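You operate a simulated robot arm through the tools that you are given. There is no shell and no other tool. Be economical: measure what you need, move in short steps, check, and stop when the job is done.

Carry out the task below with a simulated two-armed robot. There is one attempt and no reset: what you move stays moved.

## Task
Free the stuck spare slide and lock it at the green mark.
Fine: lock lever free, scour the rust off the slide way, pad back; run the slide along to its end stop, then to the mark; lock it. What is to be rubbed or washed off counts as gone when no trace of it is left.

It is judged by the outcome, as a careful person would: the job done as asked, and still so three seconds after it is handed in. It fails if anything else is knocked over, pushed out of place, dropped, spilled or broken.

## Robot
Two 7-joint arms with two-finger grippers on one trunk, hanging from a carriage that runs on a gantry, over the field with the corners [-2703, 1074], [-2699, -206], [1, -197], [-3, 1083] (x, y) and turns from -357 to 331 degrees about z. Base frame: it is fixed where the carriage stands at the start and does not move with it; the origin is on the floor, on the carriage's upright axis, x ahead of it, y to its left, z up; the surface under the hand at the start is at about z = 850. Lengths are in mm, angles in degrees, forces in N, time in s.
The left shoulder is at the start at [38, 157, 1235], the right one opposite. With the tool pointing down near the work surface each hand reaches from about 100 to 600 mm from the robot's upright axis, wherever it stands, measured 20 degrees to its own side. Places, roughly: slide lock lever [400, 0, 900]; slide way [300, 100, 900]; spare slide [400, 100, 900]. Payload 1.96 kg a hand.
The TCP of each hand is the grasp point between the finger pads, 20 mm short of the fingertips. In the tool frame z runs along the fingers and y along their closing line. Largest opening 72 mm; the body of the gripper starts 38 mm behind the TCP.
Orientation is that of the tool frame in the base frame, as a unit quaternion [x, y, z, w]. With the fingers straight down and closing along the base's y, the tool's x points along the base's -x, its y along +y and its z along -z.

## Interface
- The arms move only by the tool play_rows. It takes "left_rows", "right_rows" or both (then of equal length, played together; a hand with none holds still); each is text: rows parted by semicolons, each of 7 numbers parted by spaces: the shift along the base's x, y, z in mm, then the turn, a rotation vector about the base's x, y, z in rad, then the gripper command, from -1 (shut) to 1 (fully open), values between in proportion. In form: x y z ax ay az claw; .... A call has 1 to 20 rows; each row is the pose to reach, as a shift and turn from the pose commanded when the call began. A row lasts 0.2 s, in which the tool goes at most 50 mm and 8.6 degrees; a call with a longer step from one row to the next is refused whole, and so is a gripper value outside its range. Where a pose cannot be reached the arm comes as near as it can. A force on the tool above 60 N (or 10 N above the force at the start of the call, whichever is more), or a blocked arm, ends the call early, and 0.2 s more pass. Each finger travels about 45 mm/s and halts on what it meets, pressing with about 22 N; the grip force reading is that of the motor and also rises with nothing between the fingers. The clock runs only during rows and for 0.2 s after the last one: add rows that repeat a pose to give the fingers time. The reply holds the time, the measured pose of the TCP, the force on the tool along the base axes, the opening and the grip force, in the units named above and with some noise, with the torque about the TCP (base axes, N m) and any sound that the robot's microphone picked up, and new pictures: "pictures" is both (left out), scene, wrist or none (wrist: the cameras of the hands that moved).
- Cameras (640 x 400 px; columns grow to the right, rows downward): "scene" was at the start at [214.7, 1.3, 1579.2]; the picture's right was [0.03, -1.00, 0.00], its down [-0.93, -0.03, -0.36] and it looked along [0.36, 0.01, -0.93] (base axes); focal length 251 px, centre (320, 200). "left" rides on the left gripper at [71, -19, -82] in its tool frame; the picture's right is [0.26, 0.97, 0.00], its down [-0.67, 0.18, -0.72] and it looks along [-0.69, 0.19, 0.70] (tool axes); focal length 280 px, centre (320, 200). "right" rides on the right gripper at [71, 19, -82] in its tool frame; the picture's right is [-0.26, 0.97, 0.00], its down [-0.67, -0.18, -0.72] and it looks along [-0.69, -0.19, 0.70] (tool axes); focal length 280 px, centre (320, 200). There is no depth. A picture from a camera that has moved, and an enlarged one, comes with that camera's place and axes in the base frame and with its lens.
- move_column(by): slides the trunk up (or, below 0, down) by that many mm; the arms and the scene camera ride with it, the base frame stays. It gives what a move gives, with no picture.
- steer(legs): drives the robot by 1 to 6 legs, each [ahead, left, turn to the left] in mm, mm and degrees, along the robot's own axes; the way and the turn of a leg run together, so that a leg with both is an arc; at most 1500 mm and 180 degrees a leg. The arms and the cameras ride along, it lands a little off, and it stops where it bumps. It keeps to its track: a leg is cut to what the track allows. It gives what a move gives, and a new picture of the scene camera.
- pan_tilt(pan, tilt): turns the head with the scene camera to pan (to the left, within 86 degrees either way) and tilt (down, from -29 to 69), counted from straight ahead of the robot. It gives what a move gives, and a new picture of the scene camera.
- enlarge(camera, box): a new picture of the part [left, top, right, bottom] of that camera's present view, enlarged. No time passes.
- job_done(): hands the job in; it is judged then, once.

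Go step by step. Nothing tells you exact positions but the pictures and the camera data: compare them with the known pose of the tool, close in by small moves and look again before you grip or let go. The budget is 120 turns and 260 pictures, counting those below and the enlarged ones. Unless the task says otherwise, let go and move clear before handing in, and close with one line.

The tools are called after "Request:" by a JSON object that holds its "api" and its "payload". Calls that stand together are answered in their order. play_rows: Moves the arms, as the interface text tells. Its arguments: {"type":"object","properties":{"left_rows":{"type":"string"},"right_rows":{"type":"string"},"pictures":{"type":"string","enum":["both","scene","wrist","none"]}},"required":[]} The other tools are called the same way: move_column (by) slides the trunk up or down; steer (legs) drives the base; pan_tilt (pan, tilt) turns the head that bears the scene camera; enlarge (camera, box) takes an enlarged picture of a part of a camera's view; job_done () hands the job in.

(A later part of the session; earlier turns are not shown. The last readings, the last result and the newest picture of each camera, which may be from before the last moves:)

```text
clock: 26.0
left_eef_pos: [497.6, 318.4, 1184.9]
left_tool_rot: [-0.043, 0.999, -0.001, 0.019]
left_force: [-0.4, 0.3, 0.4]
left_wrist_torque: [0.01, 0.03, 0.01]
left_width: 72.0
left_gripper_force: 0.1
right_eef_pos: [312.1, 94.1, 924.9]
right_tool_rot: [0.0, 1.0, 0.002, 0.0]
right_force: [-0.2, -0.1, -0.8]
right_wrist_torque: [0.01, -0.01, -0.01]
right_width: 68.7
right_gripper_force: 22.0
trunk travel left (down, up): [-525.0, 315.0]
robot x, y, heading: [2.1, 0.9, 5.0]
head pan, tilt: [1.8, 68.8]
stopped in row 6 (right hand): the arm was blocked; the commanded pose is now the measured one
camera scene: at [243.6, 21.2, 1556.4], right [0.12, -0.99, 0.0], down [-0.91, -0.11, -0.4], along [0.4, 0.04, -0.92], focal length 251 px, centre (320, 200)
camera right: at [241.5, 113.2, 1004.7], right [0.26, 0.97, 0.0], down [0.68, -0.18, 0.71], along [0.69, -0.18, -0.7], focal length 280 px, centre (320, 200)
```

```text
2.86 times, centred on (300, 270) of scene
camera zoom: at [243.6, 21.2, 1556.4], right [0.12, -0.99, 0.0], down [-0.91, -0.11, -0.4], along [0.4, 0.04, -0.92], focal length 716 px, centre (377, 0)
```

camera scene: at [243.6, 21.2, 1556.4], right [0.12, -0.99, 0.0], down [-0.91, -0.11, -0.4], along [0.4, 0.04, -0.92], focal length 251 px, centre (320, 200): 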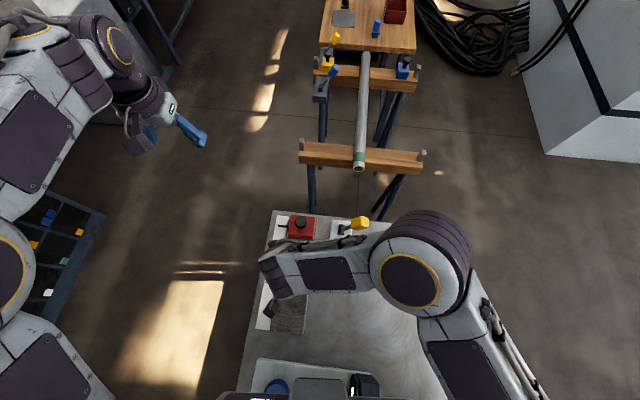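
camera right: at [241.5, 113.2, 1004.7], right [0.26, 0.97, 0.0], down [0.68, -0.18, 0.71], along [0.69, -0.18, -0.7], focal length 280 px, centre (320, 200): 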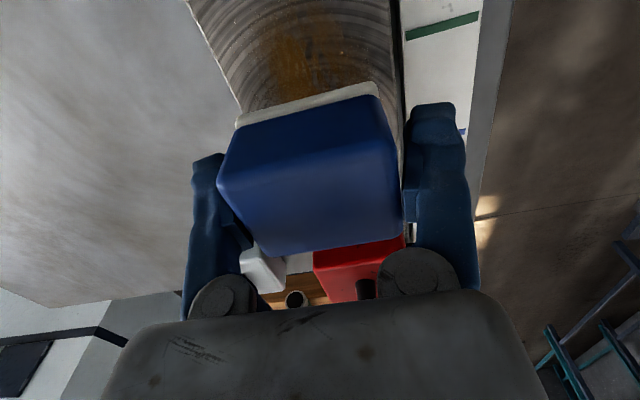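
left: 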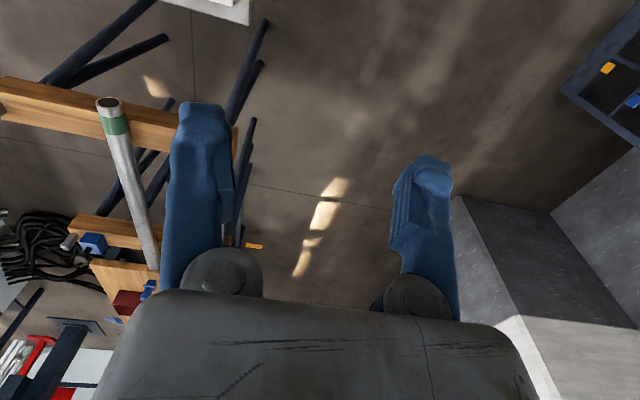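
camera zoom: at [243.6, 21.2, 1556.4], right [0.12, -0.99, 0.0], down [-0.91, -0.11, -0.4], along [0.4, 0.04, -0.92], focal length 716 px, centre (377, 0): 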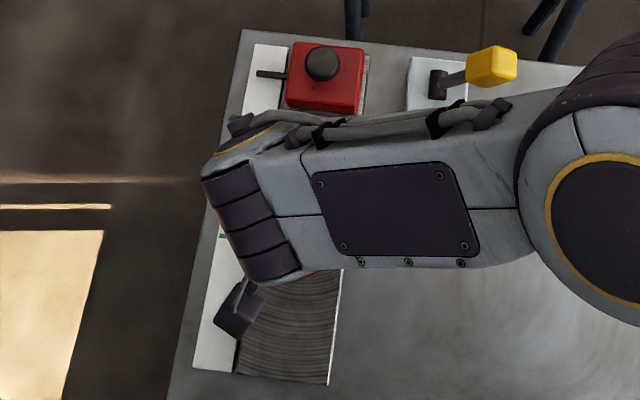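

Pad is centred over the way. Lowering gently until contact.

Request:
{"api": "play_rows", "payload": {"right_rows": "0 -2 -12 0 0 0 -1; 0 -2 -20 0 0 0 -1; 0 -2 -26 0 0 0 -1; 0 -2 -30 0 0 0 -1; 0 -2 -33 0 0 0 -1; 0 -2 -36 0 0 0 -1", "pictures": "none"}}

```text
clock: 27.4
left_eef_pos: [499.5, 322.2, 1182.8]
left_tool_rot: [-0.044, 0.999, 0.0, 0.018]
left_force: [0.0, -0.3, -0.1]
left_wrist_torque: [-0.02, 0.05, -0.01]
left_width: 72.1
left_gripper_force: 0.0
right_eef_pos: [315.7, 94.9, 887.6]
right_tool_rot: [-0.002, 1.0, 0.002, 0.001]
right_force: [0.3, 0.1, 2.9]
right_wrist_torque: [-0.14, -0.07, 0.04]
right_width: 68.5
right_gripper_force: 22.1
trunk travel left (down, up): [-525.0, 315.0]
robot x, y, heading: [6.4, 1.0, 5.3]
head pan, tilt: [1.8, 68.8]
stopped in row 6 (right hand): the force on the tool passed its limit at 69 N (the readings are from after the stop); the commanded pose is now the measured one
```

Contact at TCP z≈888. Now light pressure and strokes along x.

Request:
{"api": "play_rows", "payload": {"right_rows": "0 -2 -1 0 0 0 -1; 12 -3 -1 0 0 0 -1; 25 -3 -1 0 0 0 -1; 38 -3 -1 0 0 0 -1; 20 -3 -1 0 0 0 -1; 0 -3 -1 0 0 0 -1; -20 -3 -1 0 0 0 -1; -40 -3 -1 0 0 0 -1; -52 -3 -1 0 0 0 -1; -35 -3 -1 0 0 0 -1; -15 -3 -1 0 0 0 -1; 5 -3 -1 0 0 0 -1; 25 -3 -1 0 0 0 -1; 38 -3 -1 0 0 0 -1; 20 -3 -1 0 0 0 -1; 0 -3 -1 0 0 0 -1; -20 -3 -1 0 0 0 -1; -40 -3 -1 0 0 0 -1; -52 -3 -1 0 0 0 -1", "pictures": "wrist"}}

```text
clock: 29.3
left_eef_pos: [501.8, 320.9, 1182.8]
left_tool_rot: [-0.045, 0.999, 0.0, 0.019]
left_force: [-1.3, 0.3, -0.1]
left_wrist_torque: [0.0, 0.0, 0.0]
left_width: 72.0
left_gripper_force: 0.0
right_eef_pos: [286.6, 92.1, 887.5]
right_tool_rot: [0.002, 1.0, 0.005, 0.009]
right_force: [1.3, -9.2, 13.9]
right_wrist_torque: [-0.24, 0.21, 0.1]
right_width: 68.9
right_gripper_force: 22.2
trunk travel left (down, up): [-525.0, 315.0]
robot x, y, heading: [2.0, 0.7, 5.1]
head pan, tilt: [1.8, 68.8]
stopped in row 9 (right hand): the force on the tool passed its limit at 96 N (the readings are from after the stop); the commanded pose is now the measured one
camera right: at [215.7, 111.5, 967.0], right [0.27, 0.96, 0.01], down [0.66, -0.19, 0.73], along [0.7, -0.18, -0.69], focal length 280 px, centre (320, 200)
```

right: 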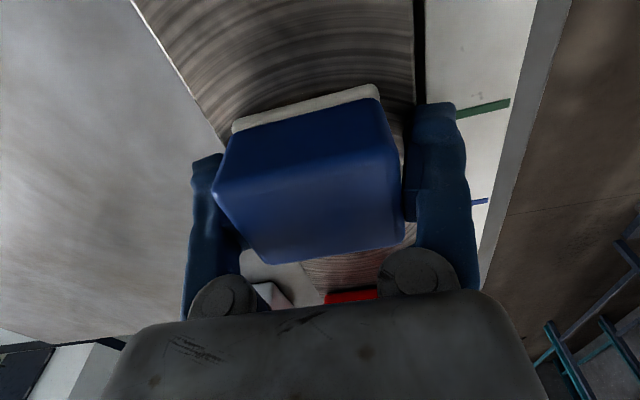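

Request:
{"api": "play_rows", "payload": {"right_rows": "0 0 1 -0.01 0.018 0 -1; 12 0 0.5 -0.01 0.018 0 -1; 25 0 0 -0.01 0.018 0 -1; 38 0 0 -0.01 0.018 0 -1; 50 0 0 -0.01 0.018 0 -1; 62 0 0 -0.01 0.018 0 -1; 75 0 0 -0.01 0.018 0 -1; 62 0 0 -0.01 0.018 0 -1; 50 0 0 -0.01 0.018 0 -1; 38 0 0 -0.01 0.018 0 -1; 25 0 0 -0.01 0.018 0 -1; 12 0 0 -0.01 0.018 0 -1; 0 0 0 -0.01 0.018 0 -1; -12 0 0 -0.01 0.018 0 -1; -22 0 0 -0.01 0.018 0 -1; -10 0 0 -0.01 0.018 0 -1; 2 0 0 -0.01 0.018 0 -1; 14 0 0 -0.01 0.018 0 -1; 26 0 0 -0.01 0.018 0 -1; 40 0 0 -0.01 0.018 0 -1", "pictures": "wrist"}}

```text
clock: 32.4
left_eef_pos: [502.3, 321.9, 1180.7]
left_tool_rot: [-0.046, 0.999, 0.0, 0.019]
left_force: [0.4, -0.2, 0.1]
left_wrist_torque: [0.01, -0.02, -0.02]
left_width: 72.1
left_gripper_force: 0.3
right_eef_pos: [274.8, 94.5, 887.7]
right_tool_rot: [0.005, 1.0, 0.003, 0.006]
right_force: [2.8, -2.9, 6.8]
right_wrist_torque: [-0.35, -0.02, 0.17]
right_width: 68.8
right_gripper_force: 22.1
trunk travel left (down, up): [-525.0, 315.0]
robot x, y, heading: [0.7, 0.4, 5.4]
head pan, tilt: [1.8, 68.8]
stopped in row 15 (right hand): the force on the tool passed its limit at 78 N (the readings are from after the stop); the commanded pose is now the measured one
camera right: at [204.0, 113.9, 967.6], right [0.27, 0.96, 0.01], down [0.66, -0.19, 0.72], along [0.7, -0.19, -0.69], focal length 280 px, centre (320, 200)
```

right: 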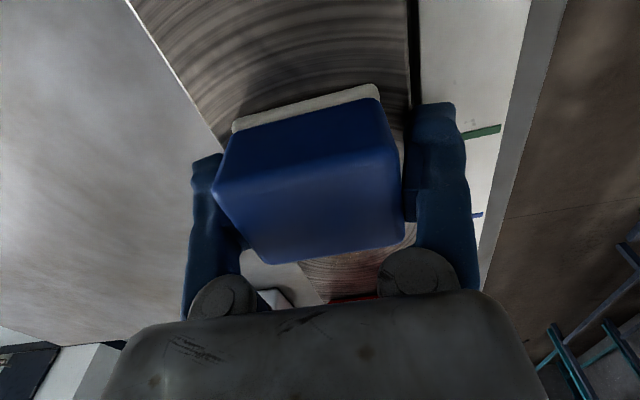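

One full pass done; I'll lift and move toward the pad's place to inspect the way.

Request:
{"api": "play_rows", "payload": {"right_rows": "0 0 15 0 0 0 -1; 0 0 35 0 0.01 0 -1; 5 -35 45 0 0.01 -0.02 -1; 10 -70 45 0 0.01 -0.04 -1; 20 -105 45 0 0.01 -0.06 -1; 29 -142 45 0 0.01 -0.08 -1; 29 -142 45 0 0.01 -0.08 -1", "pictures": "scene"}}

Request:
{"api": "enlarge", "payload": {"camera": "scene", "box": [240, 200, 340, 340]}}

```text
clock: 34.2
left_eef_pos: [495.9, 320.7, 1186.7]
left_tool_rot: [-0.048, 0.999, -0.002, 0.016]
left_force: [-0.2, 0.0, 0.6]
left_wrist_torque: [-0.04, -0.01, 0.03]
left_width: 72.1
left_gripper_force: 0.1
right_eef_pos: [294.0, -51.2, 941.9]
right_tool_rot: [0.043, 0.999, 0.001, -0.006]
right_force: [-1.8, -0.4, 0.3]
right_wrist_torque: [-0.02, -0.08, -0.01]
right_width: 68.9
right_gripper_force: 21.7
trunk travel left (down, up): [-525.0, 315.0]
robot x, y, heading: [0.8, 1.0, 5.3]
head pan, tilt: [1.8, 68.8]
stopped in row 7 (right hand): the arm was blocked; the commanded pose is now the measured one
camera scene: at [239.4, 21.4, 1560.6], right [0.13, -0.99, 0.0], down [-0.91, -0.12, -0.39], along [0.39, 0.05, -0.92], focal length 251 px, centre (320, 200)
```

scene: 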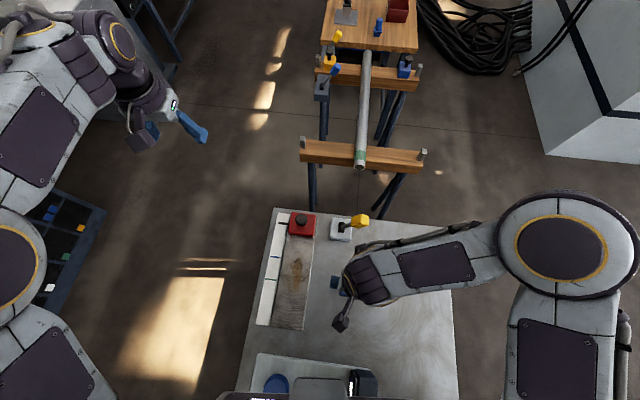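

```text
2.86 times, centred on (290, 270) of scene
camera zoom: at [239.4, 21.4, 1560.6], right [0.13, -0.99, 0.0], down [-0.91, -0.12, -0.39], along [0.39, 0.05, -0.92], focal length 716 px, centre (406, 0)
```

zoom: 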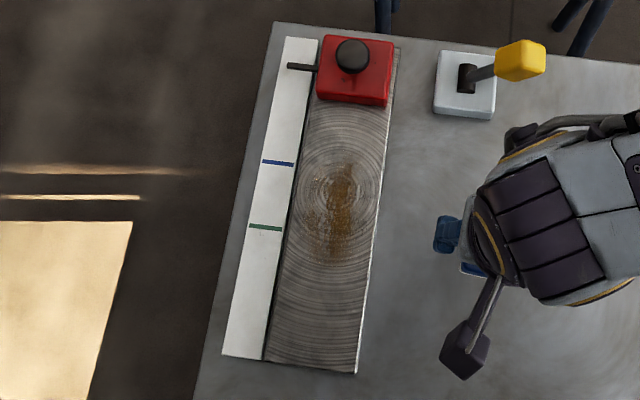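

The rust is fainter but still there; more passes are needed. Going back over it.

Request:
{"api": "play_rows", "payload": {"right_rows": "5 36 -5 0 -0.005 0.03 -1; 12 75 -5 0 -0.01 0.06 -1; 18 110 -5 0 -0.01 0.086 -1; 24 143 -10 0 -0.01 0.086 -1; 24 143 -30 0 -0.01 0.086 -1; 24 143 -43 0 -0.01 0.086 -1; 24 143 -49 0 -0.01 0.086 -1; 24 143 -52 0 -0.01 0.086 -1", "pictures": "none"}}

```text
clock: 36.2
left_eef_pos: [497.5, 317.6, 1187.1]
left_tool_rot: [-0.048, 0.999, -0.002, 0.015]
left_force: [0.7, -0.2, 0.2]
left_wrist_torque: [-0.01, 0.0, 0.0]
left_width: 71.8
left_gripper_force: 0.0
right_eef_pos: [318.7, 87.7, 891.4]
right_tool_rot: [-0.002, 1.0, 0.0, -0.001]
right_force: [0.0, -0.1, 0.4]
right_wrist_torque: [0.02, 0.03, 0.01]
right_width: 68.9
right_gripper_force: 22.2
trunk travel left (down, up): [-525.0, 315.0]
robot x, y, heading: [1.6, -3.5, 5.6]
head pan, tilt: [1.8, 68.8]
stopped in row 8 (right hand): the arm was blocked; the commanded pose is now the measured one
```

Request:
{"api": "play_rows", "payload": {"right_rows": "0 4 -2 0 0 0 -1; 0 4 -4.5 0 0 0 -1; 20 4 -4.5 0 0 0 -1; 38 4 -4.5 0 0 0 -1; 20 4 -4.5 0 0 0 -1; 0 4 -4.5 0 0 0 -1; -20 4 -4 0 0 0 -1; -40 4 -4 0 0 0 -1; -20 4 -4 0 0 0 -1; 0 4 -4.5 0 0 0 -1; 20 4 -4.5 0 0 0 -1; 38 4 -4.5 0 0 0 -1; 20 4 -4.5 0 0 0 -1; 0 4 -4.5 0 0 0 -1; -20 4 -4 0 0 0 -1; -40 4 -4 0 0 0 -1; -20 4 -4 0 0 0 -1; 0 4 -4.5 0 0 0 -1; 20 4 -4.5 0 0 0 -1; 35 4 -4.5 0 0 0 -1", "pictures": "none"}}

```text
clock: 40.6
left_eef_pos: [496.6, 317.2, 1187.3]
left_tool_rot: [-0.049, 0.999, -0.004, 0.015]
left_force: [-0.3, -0.1, -0.2]
left_wrist_torque: [0.02, -0.04, 0.02]
left_width: 72.1
left_gripper_force: 0.1
right_eef_pos: [354.4, 92.2, 887.7]
right_tool_rot: [-0.001, 1.0, -0.001, -0.002]
right_force: [0.3, 0.4, 3.5]
right_wrist_torque: [0.11, -0.07, -0.09]
right_width: 68.6
right_gripper_force: 22.2
trunk travel left (down, up): [-525.0, 315.0]
robot x, y, heading: [-0.5, -0.6, 5.6]
head pan, tilt: [1.8, 68.8]
stopped in row 20 (right hand): the arm was blocked; the commanded pose is now the measured one
```

Full set of strokes completed with light contact. Another with slightly more pressure.

Request:
{"api": "play_rows", "payload": {"right_rows": "0 0 -1 0 0 0 -1; -20 0 -1 0 0 0 -1; -40 0 -1 0 0 0 -1; -60 0 -1 0 0 0 -1; -78 0 -1 0 0 0 -1; -60 0 -1 0 0 0 -1; -40 0 -1 0 0 0 -1; -20 0 -1 0 0 0 -1; 0 0 -1 0 0 0 -1; -20 0 -1 0 0 0 -1; -40 0 -1 0 0 0 -1; -60 0 -1 0 0 0 -1; -78 0 -1 0 0 0 -1; -60 0 -1 0 0 0 -1; -40 0 -1 0 0 0 -1; -20 0 -1 0 0 0 -1; 0 0 -1 0 0 0 -1; -20 0 -1 0 0 0 -1; -40 0 -1 0 0 0 -1; -60 0 -1 0 0 0 -1", "pictures": "none"}}

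Request:
{"api": "play_rows", "payload": {"right_rows": "0 0 15 0 0 0 -1; 0 0 30 0 0.01 0 -1; 0 -35 40 0 0.01 -0.02 -1; 0 -70 40 0 0.01 -0.04 -1; 0 -105 40 0 0.01 -0.06 -1; 0 -142 40 0 0.01 -0.08 -1; 0 -142 40 0 0.01 -0.08 -1", "pictures": "none"}}

Request:
{"api": "enlarge", "payload": {"camera": "scene", "box": [240, 200, 340, 340]}}

```text
clock: 41.7
left_eef_pos: [496.4, 319.2, 1188.8]
left_tool_rot: [-0.05, 0.999, -0.003, 0.015]
left_force: [0.0, 0.1, -1.3]
left_wrist_torque: [-0.02, -0.07, 0.02]
left_width: 72.1
left_gripper_force: 0.1
right_eef_pos: [295.6, 92.6, 887.8]
right_tool_rot: [0.002, 1.0, 0.0, 0.002]
right_force: [-0.2, -16.8, 47.9]
right_wrist_torque: [1.43, -0.01, -0.09]
right_width: 68.3
right_gripper_force: 21.9
trunk travel left (down, up): [-525.0, 315.0]
robot x, y, heading: [1.5, 1.1, 5.4]
head pan, tilt: [1.8, 68.8]
stopped in row 5 (right hand): the force on the tool passed its limit at 74 N (the readings are from after the stop); the commanded pose is now the measured one
```

```text
clock: 43.5
left_eef_pos: [485.6, 314.8, 1192.9]
left_tool_rot: [-0.048, 0.999, -0.004, 0.009]
left_force: [-0.4, -0.3, -0.5]
left_wrist_torque: [0.04, -0.02, -0.01]
left_width: 71.7
left_gripper_force: 0.0
right_eef_pos: [279.5, -49.7, 933.7]
right_tool_rot: [0.041, 0.999, 0.001, -0.01]
right_force: [0.6, 0.0, -0.4]
right_wrist_torque: [0.03, 0.04, -0.01]
right_width: 68.9
right_gripper_force: 21.8
trunk travel left (down, up): [-525.0, 315.0]
robot x, y, heading: [1.0, -2.8, 5.7]
head pan, tilt: [1.8, 68.8]
stopped in row 7 (right hand): the arm was blocked; the commanded pose is now the measured one
```

```text
2.86 times, centred on (290, 270) of scene
camera zoom: at [231.4, 18.4, 1572.1], right [0.13, -0.99, 0.01], down [-0.92, -0.12, -0.38], along [0.38, 0.04, -0.92], focal length 716 px, centre (406, 0)
```

zoom: 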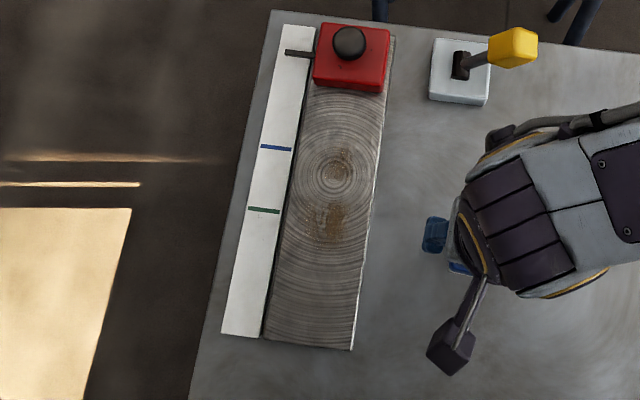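

Most rust is gone; two patches are left near x≈343 and x≈286. Going back for more.

Request:
{"api": "play_rows", "payload": {"right_rows": "9 36 0 0 -0.005 0.03 -1; 18 75 0 0 -0.01 0.06 -1; 28 110 0 0 -0.02 0.086 -1; 37 145 -5 0 -0.02 0.086 -1; 37 145 -25 0 -0.02 0.086 -1; 37 145 -38 0 -0.02 0.086 -1; 37 145 -41 0 -0.02 0.086 -1", "pictures": "none"}}

```text
clock: 45.3
left_eef_pos: [495.6, 317.1, 1189.0]
left_tool_rot: [-0.05, 0.999, -0.004, 0.015]
left_force: [0.1, 0.8, 1.0]
left_wrist_torque: [0.0, 0.01, -0.04]
left_width: 72.1
left_gripper_force: 0.1
right_eef_pos: [330.7, 95.6, 887.6]
right_tool_rot: [-0.003, 1.0, 0.0, 0.005]
right_force: [4.9, -8.9, 34.2]
right_wrist_torque: [-0.4, 0.46, -0.09]
right_width: 69.2
right_gripper_force: 21.7
trunk travel left (down, up): [-525.0, 315.0]
robot x, y, heading: [2.3, 4.0, 5.6]
head pan, tilt: [1.8, 68.8]
stopped in row 7 (right hand): the arm was blocked; the commanded pose is now the measured one
```

Request:
{"api": "play_rows", "payload": {"right_rows": "0 -2 1 0 0.01 0 -1; 15 -3 0.3 0 0.01 0 -1; 28 -3 0.3 0 0.01 0 -1; 10 -3 0.3 0 0.01 0 -1; -10 -3 0.3 0 0.01 0 -1; -30 -3 0.5 0 0.01 0 -1; -52 -3 0.5 0 0.01 0 -1; -30 -3 0.5 0 0.01 0 -1; -10 -3 0.5 0 0.01 0 -1; 10 -3 0.3 0 0.01 0 -1; 28 -3 0.3 0 0.01 0 -1; 10 -3 0.3 0 0.01 0 -1; -10 -3 0.3 0 0.01 0 -1; -30 -3 0.5 0 0.01 0 -1; -52 -3 0.5 0 0.01 0 -1; -30 -3 0.5 0 0.01 0 -1; -10 -3 0.5 0 0.01 0 -1; 10 -3 0.3 0 0.01 0 -1; 28 -3 0.3 0 0.01 0 -1; 10 -3 0.3 0 0.01 0 -1", "pictures": "none"}}

```text
clock: 47.0
left_eef_pos: [497.1, 318.6, 1188.6]
left_tool_rot: [-0.049, 0.999, -0.003, 0.015]
left_force: [-0.3, 0.1, -0.5]
left_wrist_torque: [0.0, -0.03, 0.01]
left_width: 72.3
left_gripper_force: 0.0
right_eef_pos: [287.1, 93.9, 886.7]
right_tool_rot: [-0.001, 1.0, 0.0, -0.001]
right_force: [7.0, -16.0, 55.2]
right_wrist_torque: [-0.3, -0.32, -0.18]
right_width: 69.4
right_gripper_force: 22.0
trunk travel left (down, up): [-525.0, 315.0]
robot x, y, heading: [3.6, -2.9, 5.8]
head pan, tilt: [1.8, 68.8]
stopped in row 8 (right hand): the force on the tool passed its limit at 78 N (the readings are from after the stop); the commanded pose is now the measured one
```

Request:
{"api": "play_rows", "payload": {"right_rows": "0 0 1.5 0 0 0 -1; 20 -1 1 0 0 0 -1; 40 -1 1 0 0 0 -1; 60 -1 0.8 0 0 0 -1; 70 -1 0.8 0 0 0 -1; 50 -1 0.8 0 0 0 -1; 30 -1 1 0 0 0 -1; 10 -1 1.3 0 0 0 -1; -10 -1 1.5 0 0 0 -1; 10 -1 1.5 0 0 0 -1; 30 -1 1 0 0 0 -1; 50 -1 0.8 0 0 0 -1; 70 -1 0.8 0 0 0 -1; 50 -1 0.8 0 0 0 -1; 30 -1 1 0 0 0 -1; 10 -1 1.3 0 0 0 -1; -10 -1 1.5 0 0 0 -1; 10 -1 1.5 0 0 0 -1; 30 -1 1 0 0 0 -1; 50 -1 0.8 0 0 0 -1", "pictures": "none"}}

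```text
clock: 51.4
left_eef_pos: [493.6, 317.9, 1190.1]
left_tool_rot: [-0.05, 0.999, -0.004, 0.013]
left_force: [-1.0, 0.1, -0.3]
left_wrist_torque: [0.03, -0.01, -0.02]
left_width: 71.8
left_gripper_force: 0.1
right_eef_pos: [330.8, 94.3, 891.1]
right_tool_rot: [-0.004, 1.0, 0.0, -0.005]
right_force: [0.5, -0.7, -0.7]
right_wrist_torque: [-0.01, 0.02, 0.03]
right_width: 68.7
right_gripper_force: 21.8
trunk travel left (down, up): [-525.0, 315.0]
robot x, y, heading: [2.0, -3.3, 5.8]
head pan, tilt: [1.8, 68.8]
stopped in row 20 (right hand): the arm was blocked; the commanded pose is now the measured one
```

Lost contact toward the end; another series about 4 mm lower.

Request:
{"api": "play_rows", "payload": {"right_rows": "0 -1 -2 0 0 0 -1; 0 -1 -4 0 0 0 -1; 15 -2 -4.5 0 0 0 -1; 25 -2 -4.5 0 0 0 -1; 5 -2 -4.5 0 0 0 -1; -15 -2 -4.5 0 0 0 -1; -35 -2 -4.5 0 0 0 -1; -53 -2 -4.5 0 0 0 -1; -35 -2 -4.5 0 0 0 -1; -15 -2 -4.5 0 0 0 -1; 5 -2 -4.5 0 0 0 -1; 25 -2 -4.5 0 0 0 -1; 5 -2 -4.5 0 0 0 -1; -15 -2 -4.5 0 0 0 -1; -35 -2 -4.5 0 0 0 -1; -53 -2 -4.5 0 0 0 -1; -35 -2 -4.5 0 0 0 -1; -15 -2 -4.5 0 0 0 -1; 5 -2 -4.5 0 0 0 -1; 25 -2 -4.5 0 0 0 -1", "pictures": "none"}}

Request:
{"api": "play_rows", "payload": {"right_rows": "0 0 15 0 0 0 -1; 0 0 30 0 0.01 0 -1; -10 -35 40 0 0.01 -0.02 -1; -20 -70 40 0 0.01 -0.04 -1; -30 -105 40 0 0.01 -0.06 -1; -40 -142 40 0 0.01 -0.08 -1; -40 -142 40 0 0.01 -0.08 -1", "pictures": "none"}}

Request:
{"api": "enlarge", "payload": {"camera": "scene", "box": [240, 200, 340, 340]}}

```text
clock: 53.3
left_eef_pos: [495.0, 316.8, 1189.9]
left_tool_rot: [-0.05, 0.999, -0.004, 0.013]
left_force: [0.6, 0.2, 1.1]
left_wrist_torque: [0.02, 0.04, -0.02]
left_width: 72.0
left_gripper_force: 0.1
right_eef_pos: [288.9, 92.3, 887.2]
right_tool_rot: [0.002, 1.0, 0.002, 0.004]
right_force: [7.5, -19.1, 64.3]
right_wrist_torque: [0.79, 0.36, -0.28]
right_width: 68.5
right_gripper_force: 21.5
trunk travel left (down, up): [-525.0, 315.0]
robot x, y, heading: [5.4, -0.4, 5.6]
head pan, tilt: [1.8, 68.8]
stopped in row 9 (right hand): the force on the tool passed its limit at 98 N (the readings are from after the stop); the commanded pose is now the measured one
```

```text
clock: 55.1
left_eef_pos: [483.3, 316.2, 1194.2]
left_tool_rot: [-0.049, 0.999, -0.005, 0.009]
left_force: [0.3, 0.7, 0.4]
left_wrist_torque: [0.01, 0.01, -0.03]
left_width: 72.1
left_gripper_force: 0.1
right_eef_pos: [231.1, -53.2, 930.3]
right_tool_rot: [0.042, 0.999, 0.003, -0.01]
right_force: [-0.3, 1.0, -0.1]
right_wrist_torque: [0.02, -0.02, 0.03]
right_width: 68.8
right_gripper_force: 22.5
trunk travel left (down, up): [-525.0, 315.0]
robot x, y, heading: [5.2, -0.8, 5.8]
head pan, tilt: [1.8, 68.8]
stopped in row 7 (right hand): the arm was blocked; the commanded pose is now the measured one
```

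```text
2.86 times, centred on (290, 270) of scene
camera zoom: at [229.8, 18.3, 1573.2], right [0.13, -0.99, 0.01], down [-0.92, -0.12, -0.38], along [0.38, 0.04, -0.93], focal length 716 px, centre (406, 0)
```

zoom: 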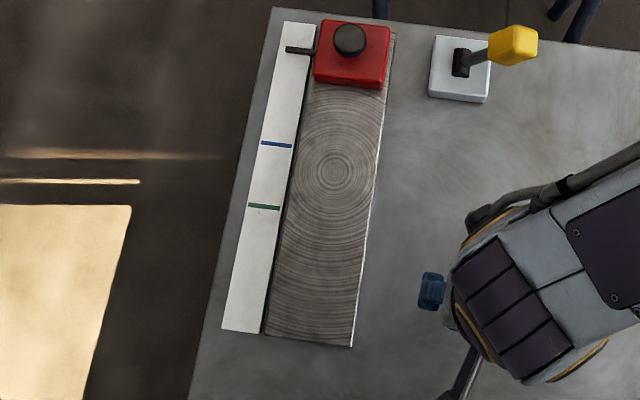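

Rust appears gone. I'll zoom in to confirm no trace is left.

Request:
{"api": "enlarge", "payload": {"camera": "scene", "box": [270, 225, 320, 270]}}

Request:
{"api": "enlarge", "payload": {"camera": "scene", "box": [270, 260, 320, 305]}}

```text
8.89 times, centred on (295, 248) of scene
camera zoom: at [229.8, 18.3, 1573.2], right [0.13, -0.99, 0.01], down [-0.92, -0.12, -0.38], along [0.38, 0.04, -0.93], focal length 2228 px, centre (542, -222)
```

zoom: 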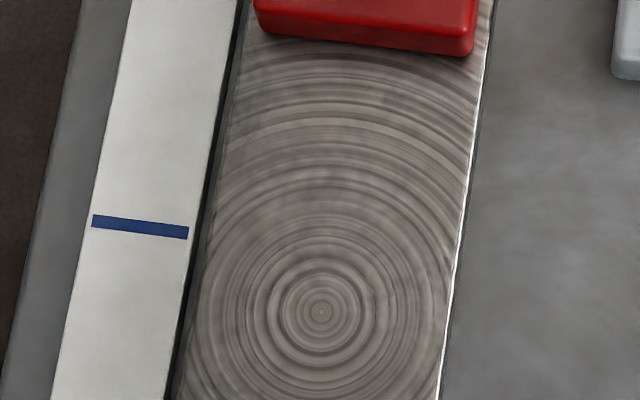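

```text
8.89 times, centred on (295, 282) of scene
camera zoom: at [229.8, 18.3, 1573.2], right [0.13, -0.99, 0.01], down [-0.92, -0.12, -0.38], along [0.38, 0.04, -0.93], focal length 2228 px, centre (542, -533)
```

zoom: 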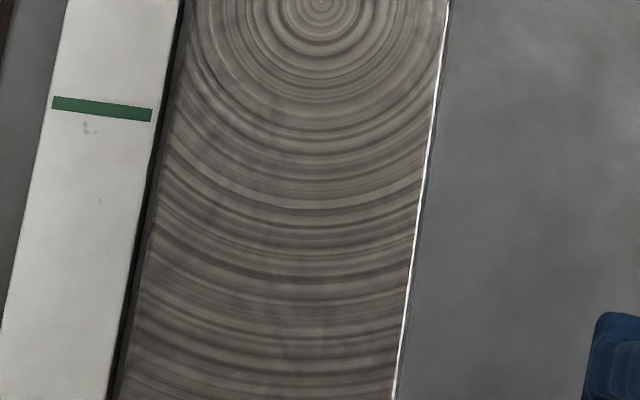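

The way is clean. I'll put the pad back at its place, about (304,-47).

Request:
{"api": "play_rows", "payload": {"right_rows": "25 2 0 0 -0.01 0 -1; 50 4 0 0 -0.015 0 -1; 68 6 0 0 -0.02 0 -1; 68 6 -25 0 -0.02 0 -1; 68 6 -40 0 -0.02 0 -1; 68 6 -40 0 -0.02 0 -1", "pictures": "none"}}

```text
clock: 56.7
left_eef_pos: [486.0, 315.8, 1191.9]
left_tool_rot: [-0.049, 0.999, -0.005, 0.01]
left_force: [-0.1, -0.1, 0.9]
left_wrist_torque: [0.02, -0.01, 0.01]
left_width: 72.0
left_gripper_force: 0.0
right_eef_pos: [304.3, -47.0, 890.7]
right_tool_rot: [0.041, 0.999, 0.003, 0.0]
right_force: [-1.3, -0.4, -0.4]
right_wrist_torque: [-0.03, -0.03, -0.01]
right_width: 69.2
right_gripper_force: 22.4
trunk travel left (down, up): [-525.0, 315.0]
robot x, y, heading: [4.0, 0.5, 5.4]
head pan, tilt: [1.8, 68.8]
stopped in row 6 (right hand): the arm was blocked; the commanded pose is now the measured one
```

Request:
{"api": "play_rows", "payload": {"right_rows": "-1 0 -6 0 0 0 -1; -1 0 -11 0 0 0 -1; -1 0 -14 0 0 0 -1; -1 0 -16 0 0 0 -1; -1 0 -17.5 0 0 0 -1", "pictures": "none"}}

```text
clock: 58.1
left_eef_pos: [487.4, 317.2, 1192.4]
left_tool_rot: [-0.05, 0.999, -0.005, 0.011]
left_force: [-0.2, -0.6, 0.1]
left_wrist_torque: [-0.01, 0.03, 0.0]
left_width: 71.7
left_gripper_force: 0.1
right_eef_pos: [306.1, -46.8, 871.3]
right_tool_rot: [0.04, 0.999, 0.002, 0.002]
right_force: [0.6, 0.0, -1.0]
right_wrist_torque: [0.02, 0.01, 0.0]
right_width: 68.9
right_gripper_force: 22.3
trunk travel left (down, up): [-525.0, 315.0]
robot x, y, heading: [-0.7, -1.5, 5.8]
head pan, tilt: [1.8, 68.8]
stopped in row 5 (right hand): the arm was blocked; the commanded pose is now the measured one
```

No contact yet; going 2 mm lower, then opening and lifting straight up.

Request:
{"api": "play_rows", "payload": {"right_rows": "-1 0 -1.5 0 0 0 -1; -2 0 -2.5 0 0 0 -1; -2 0 -2.5 0 0 0 -1", "pictures": "wrist"}}

```text
clock: 59.1
left_eef_pos: [486.4, 317.8, 1192.5]
left_tool_rot: [-0.05, 0.999, -0.004, 0.011]
left_force: [-0.3, -0.1, -0.2]
left_wrist_torque: [0.01, -0.01, 0.01]
left_width: 72.0
left_gripper_force: 0.1
right_eef_pos: [304.1, -46.7, 867.2]
right_tool_rot: [0.04, 0.999, 0.003, 0.0]
right_force: [1.0, 0.7, -0.2]
right_wrist_torque: [-0.01, 0.04, 0.02]
right_width: 68.8
right_gripper_force: 21.7
trunk travel left (down, up): [-525.0, 315.0]
robot x, y, heading: [2.9, -1.5, 5.7]
head pan, tilt: [1.8, 68.8]
stopped in row 3 (right hand): the arm was blocked; the commanded pose is now the measured one
camera right: at [235.0, -21.0, 949.0], right [0.34, 0.94, 0.01], down [0.66, -0.24, 0.71], along [0.67, -0.24, -0.7], focal length 280 px, centre (320, 200)
```

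right: 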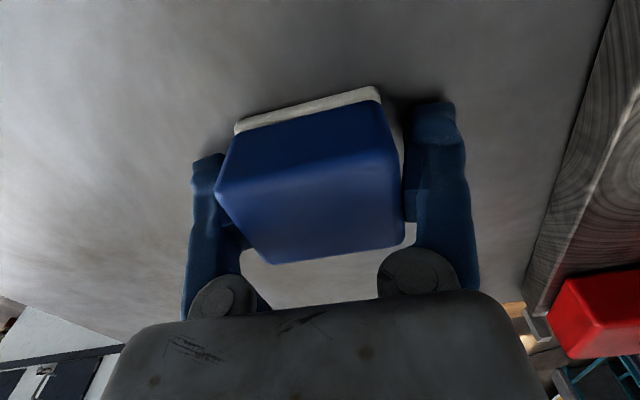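

Request:
{"api": "play_rows", "payload": {"right_rows": "0 0 -1 0 0 0 -1; 0 0 -2 0 0 0 -1; 0 0 -2 0 0 0 -1", "pictures": "none"}}

```text
clock: 60.1
left_eef_pos: [487.7, 316.9, 1191.9]
left_tool_rot: [-0.049, 0.999, -0.005, 0.011]
left_force: [0.4, 0.1, -0.2]
left_wrist_torque: [0.01, 0.03, 0.01]
left_width: 71.9
left_gripper_force: 0.1
right_eef_pos: [305.7, -45.2, 867.8]
right_tool_rot: [0.04, 0.999, 0.003, 0.001]
right_force: [5.2, -5.7, 76.0]
right_wrist_torque: [-2.18, 0.28, -0.5]
right_width: 69.2
right_gripper_force: 22.0
trunk travel left (down, up): [-525.0, 315.0]
robot x, y, heading: [0.4, 1.4, 5.8]
head pan, tilt: [1.8, 68.8]
stopped in row 3 (right hand): the arm was blocked; the commanded pose is now the measured one
```

In contact with the bench. Easing off, releasing, and rising straight up.

Request:
{"api": "play_rows", "payload": {"right_rows": "0 0 1 0 0 0 -1; 0 0 1 0 0 0 0.5; 0 0 1 0 0 0 1; 0 0 1.5 0 0 0 1; 0 0 2 0 0 0 1; 0 0 2 0 0 0 1", "pictures": "wrist"}}

```text
clock: 61.7
left_eef_pos: [485.9, 316.7, 1192.5]
left_tool_rot: [-0.051, 0.999, -0.004, 0.01]
left_force: [0.0, 0.5, -0.5]
left_wrist_torque: [0.01, -0.02, 0.01]
left_width: 72.0
left_gripper_force: 0.1
right_eef_pos: [302.6, -46.0, 869.3]
right_tool_rot: [0.04, 0.999, 0.003, -0.002]
right_force: [0.6, 0.2, -0.4]
right_wrist_torque: [-0.02, 0.0, -0.03]
right_width: 72.0
right_gripper_force: 0.2
trunk travel left (down, up): [-525.0, 315.0]
robot x, y, heading: [0.8, -3.0, 6.0]
head pan, tilt: [1.8, 68.8]
stopped in row 6 (right hand): the arm was blocked; the commanded pose is now the measured one
camera right: at [233.8, -21.0, 949.3], right [0.34, 0.94, 0.0], down [0.66, -0.24, 0.71], along [0.67, -0.24, -0.7], focal length 280 px, centre (320, 200)
```

right: 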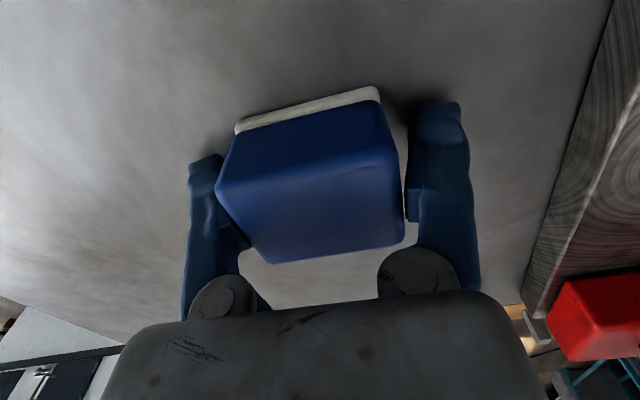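

Request:
{"api": "play_rows", "payload": {"right_rows": "1 0 10 0 0 0 1; 2 0 20 0 0 0 1; 2 0 32 0 0 0 1; 2 0 50 0 0 0.03 1; 2 -40 80 0 0 0.06 1; 2 -85 90 0 0 0.08 1; 2 -120 90 0 0 0.08 1"}}

Request:
{"api": "enlarge", "payload": {"camera": "scene", "box": [240, 190, 400, 330]}}

```text
clock: 63.5
left_eef_pos: [469.2, 314.0, 1194.7]
left_tool_rot: [-0.049, 0.999, -0.006, 0.002]
left_force: [0.1, -0.3, 0.5]
left_wrist_torque: [0.01, 0.03, -0.02]
left_width: 71.9
left_gripper_force: 0.0
right_eef_pos: [279.4, -169.0, 964.8]
right_tool_rot: [0.001, 1.0, 0.001, -0.01]
right_force: [-0.7, 0.4, -0.1]
right_wrist_torque: [0.0, 0.0, -0.01]
right_width: 71.7
right_gripper_force: 0.0
trunk travel left (down, up): [-525.0, 315.0]
robot x, y, heading: [-2.4, 1.1, 5.7]
head pan, tilt: [1.8, 68.8]
stopped in row 7 (right hand): the arm was blocked; the commanded pose is now the measured one
camera scene: at [218.8, 17.2, 1577.3], right [0.13, -0.99, 0.01], down [-0.92, -0.13, -0.37], along [0.37, 0.04, -0.93], focal length 251 px, centre (320, 200)
camera right: at [211.4, -149.7, 1046.6], right [0.26, 0.96, 0.0], down [0.69, -0.19, 0.7], along [0.68, -0.19, -0.71], focal length 280 px, centre (320, 200)
```

scene: 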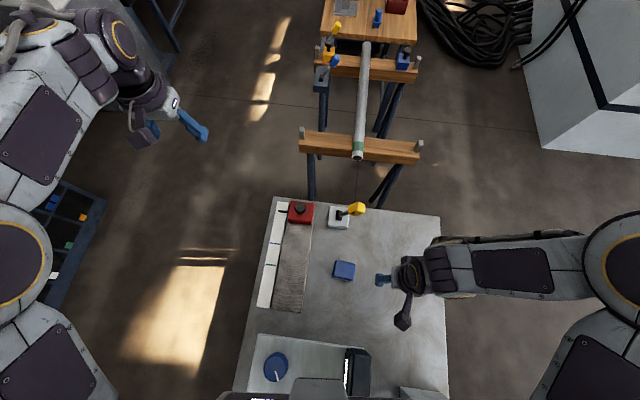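
right: 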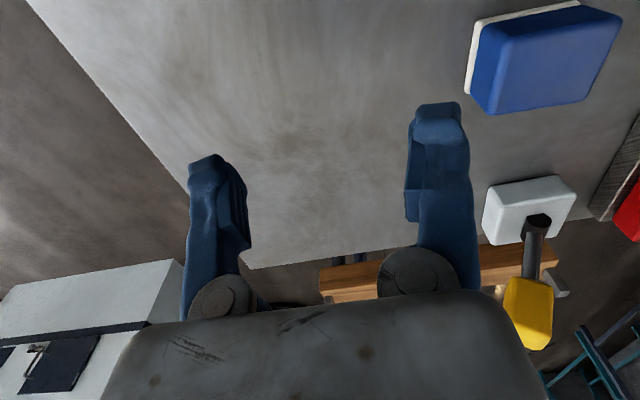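

```text
2.86 times, centred on (320, 260) of scene
camera zoom: at [218.8, 17.2, 1577.3], right [0.13, -0.99, 0.01], down [-0.92, -0.13, -0.37], along [0.37, 0.04, -0.93], focal length 716 px, centre (320, 29)
```

zoom: 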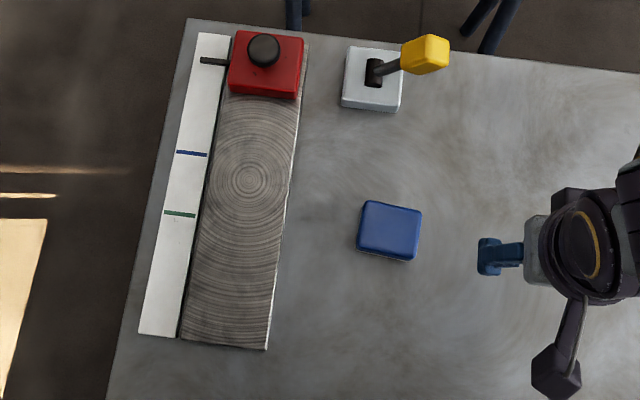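

The way is clean and the pad is back at (302,-46), its original place; the lever is free on the right. Next I bring the right hand high over to the slide's knob at about (443,94).

Request:
{"api": "play_rows", "payload": {"right_rows": "0 20 40 0 0 0 1; 0 50 75 0 0 0 0.5; 10 90 75 0 0 0 0.3; 25 135 75 0 0 0 0.3; 45 175 75 0 0 0 0.3; 70 210 75 0 0 0 0.3; 100 240 75 0 0 0 0.3; 130 260 70 0 0 0 0.3; 130 260 60 0 0 0 0.3"}}

```text
clock: 65.7
left_eef_pos: [481.6, 316.3, 1193.4]
left_tool_rot: [-0.05, 0.999, -0.006, 0.008]
left_force: [0.2, 0.0, -0.3]
left_wrist_torque: [-0.01, 0.02, 0.01]
left_width: 72.0
left_gripper_force: 0.0
right_eef_pos: [426.3, 94.9, 1021.2]
right_tool_rot: [-0.002, 1.0, 0.001, -0.006]
right_force: [1.4, -0.4, -1.1]
right_wrist_torque: [0.0, 0.06, 0.0]
right_width: 46.7
right_gripper_force: 0.0
trunk travel left (down, up): [-525.0, 315.0]
robot x, y, heading: [1.8, 0.2, 6.0]
head pan, tilt: [1.8, 68.8]
stopped in row 9 (right hand): the arm was blocked; the commanded pose is now the measured one
camera scene: at [228.9, 18.5, 1573.4], right [0.13, -0.99, 0.01], down [-0.92, -0.13, -0.38], along [0.38, 0.04, -0.93], focal length 251 px, centre (320, 200)
camera right: at [356.0, 114.0, 1102.3], right [0.26, 0.97, 0.0], down [0.68, -0.18, 0.71], along [0.68, -0.18, -0.71], focal length 280 px, centre (320, 200)
```

scene: 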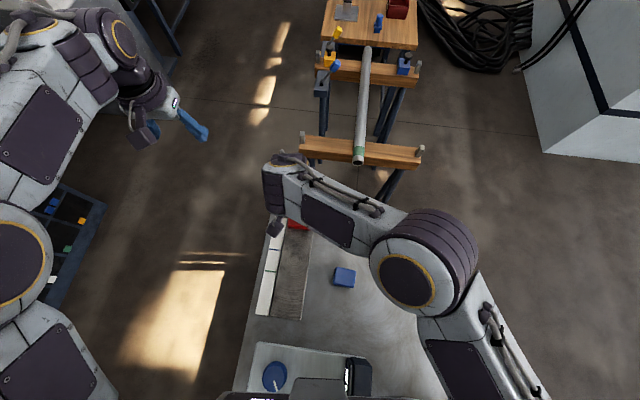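
right: 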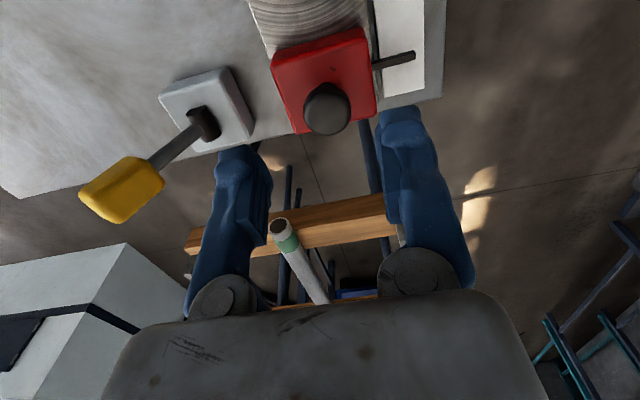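

Knob is at about (446,96). Lowering around it with the fingers at 47 mm.

Request:
{"api": "play_rows", "payload": {"right_rows": "8 1 -30 0 0 0 0.3; 16 1 -60 0 0 0 0.3; 16 1 -75 0 0 0 0.3; 16 1 -75 0 0 0 0.3", "pictures": "wrist"}}

```text
clock: 66.4
left_eef_pos: [493.2, 317.5, 1189.6]
left_tool_rot: [-0.051, 0.999, -0.004, 0.013]
left_force: [0.6, 0.3, 0.7]
left_wrist_torque: [-0.01, 0.0, 0.02]
left_width: 72.1
left_gripper_force: 0.1
right_eef_pos: [445.1, 86.8, 953.7]
right_tool_rot: [-0.002, 1.0, 0.006, -0.002]
right_force: [-9.1, -7.9, 42.7]
right_wrist_torque: [0.81, 0.24, -0.16]
right_width: 40.0
right_gripper_force: 0.0
right hand out of reach, approached as far as the arm can: row 1, 2, 3
trunk travel left (down, up): [-525.0, 315.0]
robot x, y, heading: [4.4, -0.9, 5.7]
head pan, tilt: [1.8, 68.8]
stopped in row 3 (right hand): the force on the tool passed its limit at 80 N (the readings are from after the stop); the commanded pose is now the measured one
camera right: at [375.3, 105.2, 1034.8], right [0.26, 0.97, 0.01], down [0.68, -0.19, 0.71], along [0.69, -0.17, -0.7], focal length 280 px, centre (320, 200)
```

right: 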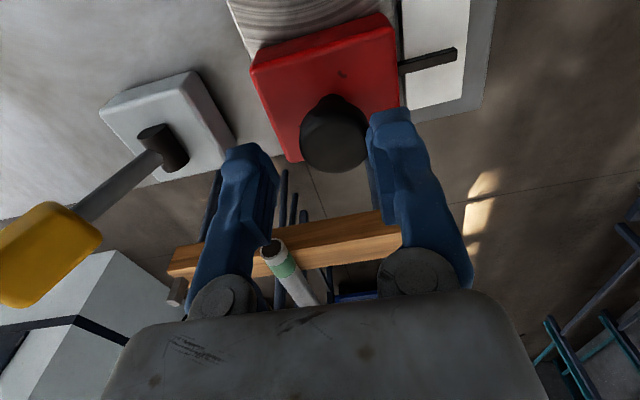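

The right arm is at its reach limit here and a finger rests on the knob. I'll lift it away and use the left hand for the slide instead.

Request:
{"api": "play_rows", "payload": {"right_rows": "0 2 30 0 0 0 0.3; -20 0 65 0 0 0 0.3; -60 -25 85 0 0 0 0.3; -95 -60 85 0 0 0 0.3; -125 -100 85 0 0 0 0.3; -145 -140 85 0 0 0 0.3; -155 -185 80 0 0 0 0.3; -165 -225 75 0 0 0 0.3; -165 -265 75 0 0 0 0.3"}}

Request:
{"api": "enlarge", "payload": {"camera": "scene", "box": [240, 190, 400, 330]}}

```text
refused: row 3 steps farther than a row can; nothing moved
```

```text
2.86 times, centred on (320, 260) of scene
camera zoom: at [235.1, 19.4, 1567.0], right [0.14, -0.99, 0.01], down [-0.91, -0.13, -0.39], along [0.38, 0.04, -0.92], focal length 716 px, centre (320, 29)
```

zoom: 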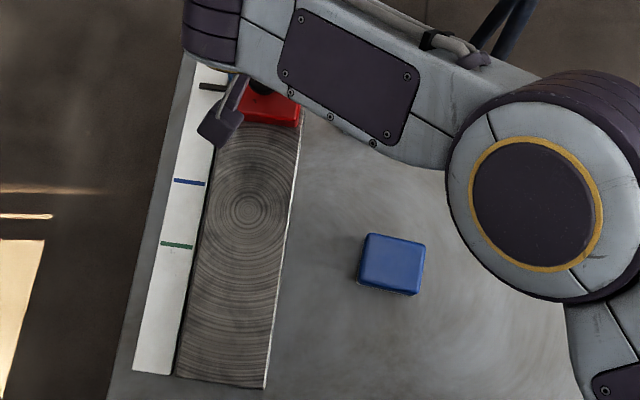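

Request:
{"api": "play_rows", "payload": {"right_rows": "0 2 30 0 0 0 0.3; -15 0 65 0 0 0 0.3; -45 -20 85 0 0 0 0.3; -80 -50 85 0 0 0 0.3; -105 -85 85 0 0 0 0.3; -125 -125 85 0 0 0 0.3; -140 -165 80 0 0 0 0.3; -150 -210 75 0 0 0 0.3; -155 -255 75 0 0 0 0.3", "pictures": "scene"}}

Request:
{"api": "enlarge", "payload": {"camera": "scene", "box": [240, 190, 400, 330]}}

```text
clock: 68.6
left_eef_pos: [464.6, 313.0, 1192.6]
left_tool_rot: [-0.05, 0.999, -0.005, 0.0]
left_force: [-0.7, 0.5, -0.6]
left_wrist_torque: [0.02, 0.0, 0.02]
left_width: 71.7
left_gripper_force: 0.0
right_eef_pos: [267.7, -158.3, 1054.6]
right_tool_rot: [-0.002, 1.0, 0.003, -0.015]
right_force: [0.3, 0.1, -0.5]
right_wrist_torque: [-0.02, -0.01, -0.04]
right_width: 46.5
right_gripper_force: 0.1
right hand out of reach, approached as far as the arm can: row 9
trunk travel left (down, up): [-525.0, 315.0]
robot x, y, heading: [-0.9, 1.7, 5.8]
head pan, tilt: [1.8, 68.8]
stopped in row 9 (right hand): the arm was blocked; the commanded pose is now the measured one
camera scene: at [214.9, 16.8, 1577.4], right [0.13, -0.99, 0.01], down [-0.92, -0.13, -0.36], along [0.36, 0.04, -0.93], focal length 251 px, centre (320, 200)
```

scene: 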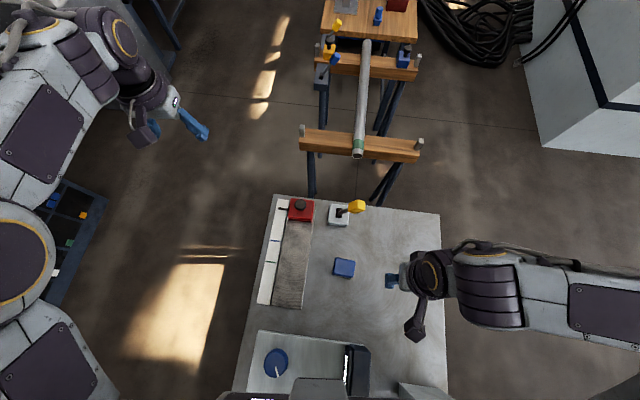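

```text
2.86 times, centred on (320, 260) of scene
camera zoom: at [214.9, 16.8, 1577.4], right [0.13, -0.99, 0.01], down [-0.92, -0.13, -0.36], along [0.36, 0.04, -0.93], focal length 716 px, centre (320, 29)
```

zoom: 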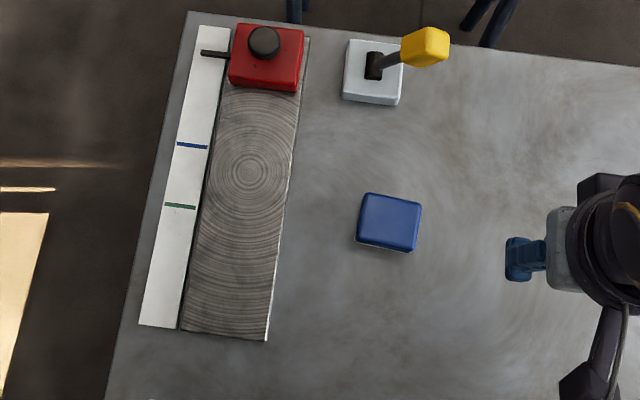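

Scene unchanged. Now the left hand goes to above the slide knob.

Request:
{"api": "play_rows", "payload": {"left_rows": "-5 -30 -30 0 0 -0.05 0.5; -10 -65 -55 0 0 -0.1 0.3; -15 -98 -85 0 0 -0.1 0.3; -20 -130 -115 0 0 -0.1 0.3; -25 -162 -140 0 0 -0.1 0.3; -30 -195 -165 0 0 -0.1 0.3; -35 -215 -180 0 0 -0.1 0.3; -35 -215 -180 0 0 -0.1 0.3"}}

```text
clock: 70.6
left_eef_pos: [431.4, 98.2, 1015.6]
left_tool_rot: [-0.001, 1.0, -0.007, 0.001]
left_force: [-0.2, -0.8, 0.5]
left_wrist_torque: [0.03, 0.03, -0.01]
left_width: 46.9
left_gripper_force: 0.0
right_eef_pos: [267.0, -158.2, 1053.5]
right_tool_rot: [-0.003, 1.0, 0.003, -0.015]
right_force: [-0.2, -0.1, -0.4]
right_wrist_torque: [-0.02, -0.02, 0.03]
right_width: 46.8
right_gripper_force: 0.2
trunk travel left (down, up): [-525.0, 315.0]
robot x, y, heading: [-2.9, -0.8, 6.0]
head pan, tilt: [1.8, 68.8]
stopped in row 8 (left hand): the arm was blocked; the commanded pose is now the measured one
camera scene: at [215.0, 16.6, 1577.4], right [0.13, -0.99, 0.01], down [-0.92, -0.13, -0.36], along [0.36, 0.04, -0.93], focal length 251 px, centre (320, 200)
camera left: at [359.0, 77.8, 1095.3], right [-0.26, 0.97, -0.01], down [0.67, 0.19, 0.71], along [0.69, 0.18, -0.7], focal length 280 px, centre (320, 200)
```

scene: 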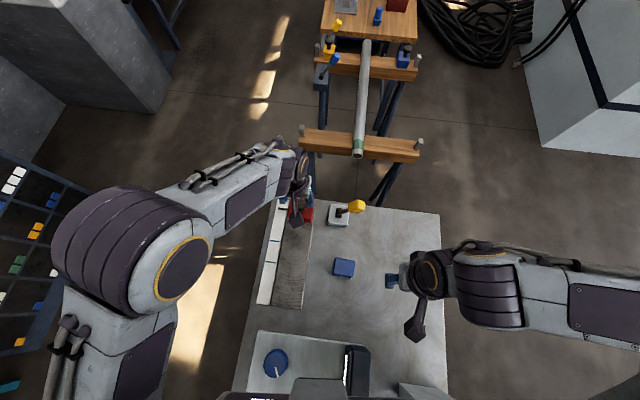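
left: 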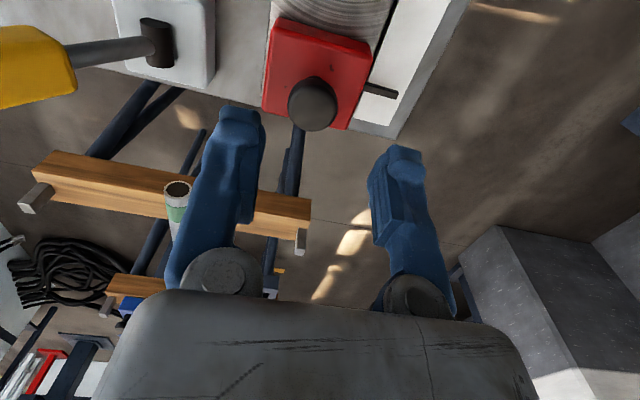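

Request:
{"api": "play_rows", "payload": {"left_rows": "8 -5 0 0 0 0 0.3; 8 -5 -35 0 0 0 0.3; 8 -5 -65 0 0 0 0.3; 8 -5 -65 0 0 0 0.3", "pictures": "wrist"}}

```text
clock: 71.8
left_eef_pos: [437.7, 90.5, 948.3]
left_tool_rot: [0.001, 1.0, -0.007, -0.001]
left_force: [0.4, 0.4, 0.2]
left_wrist_torque: [-0.02, -0.05, -0.01]
left_width: 46.9
left_gripper_force: 0.1
right_eef_pos: [266.2, -160.1, 1054.5]
right_tool_rot: [-0.002, 1.0, 0.003, -0.014]
right_force: [0.0, 0.6, -0.3]
right_wrist_torque: [-0.02, 0.02, 0.01]
right_width: 46.8
right_gripper_force: 0.0
trunk travel left (down, up): [-525.0, 315.0]
robot x, y, heading: [-2.1, -0.5, 5.6]
head pan, tilt: [1.8, 68.8]
stopped in row 4 (left hand): the arm was blocked; the commanded pose is now the measured one
camera left: at [366.8, 71.4, 1028.8], right [-0.26, 0.97, -0.01], down [0.67, 0.19, 0.71], along [0.69, 0.18, -0.7], focal length 280 px, centre (320, 200)
```

left: 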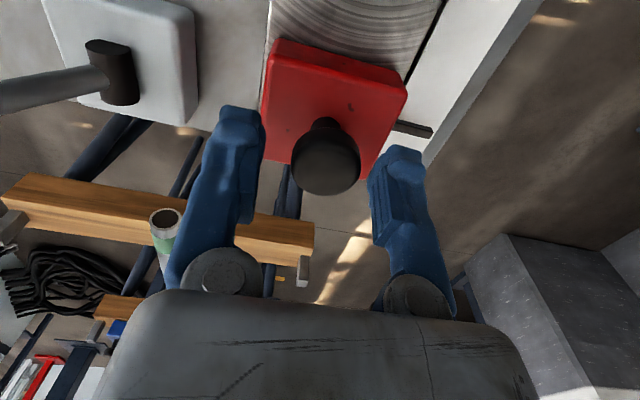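

Knob is centred between the fingers. Lowering to z≈923 and closing gently on it.

Request:
{"api": "play_rows", "payload": {"left_rows": "0 2 -10 0 0 0 0.3; 0 2 -18 0 0 0 0.3; 0 2 -24 0 0 0 0.3; 0 2 -24 0 0 0 0; 0 2 -24 0 0 0 -0.4; 0 2 -24 0 0 0 -0.8; 0 2 -24 0 0 0 -0.8"}}

```text
clock: 73.6
left_eef_pos: [436.9, 94.8, 924.7]
left_tool_rot: [-0.001, 1.0, -0.004, 0.0]
left_force: [-8.8, 5.9, 9.6]
left_wrist_torque: [0.06, -0.24, -0.05]
left_width: 26.0
left_gripper_force: 39.9
right_eef_pos: [266.9, -159.6, 1054.2]
right_tool_rot: [-0.002, 1.0, 0.004, -0.015]
right_force: [-0.5, 0.4, -0.8]
right_wrist_torque: [0.01, 0.03, -0.02]
right_width: 46.9
right_gripper_force: 0.0
trunk travel left (down, up): [-525.0, 315.0]
robot x, y, heading: [0.6, 1.0, 5.6]
head pan, tilt: [1.8, 68.8]
stopped in row 7 (left hand): the arm was blocked; the commanded pose is now the measured one
camera scene: at [215.2, 16.5, 1577.3], right [0.13, -0.99, 0.01], down [-0.92, -0.13, -0.36], along [0.36, 0.04, -0.93], focal length 251 px, centre (320, 200)
camera left: at [366.4, 75.0, 1004.3], right [-0.26, 0.96, -0.01], down [0.67, 0.19, 0.71], along [0.69, 0.18, -0.7], focal length 280 px, centre (320, 200)
```

scene: 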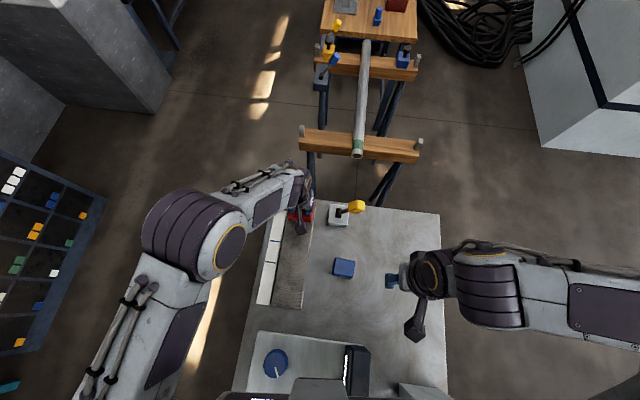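
left: 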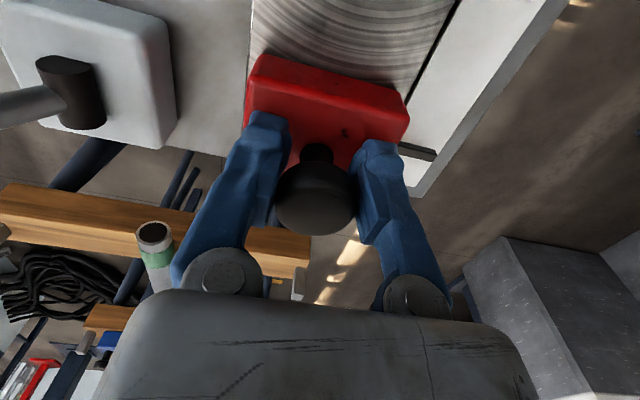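

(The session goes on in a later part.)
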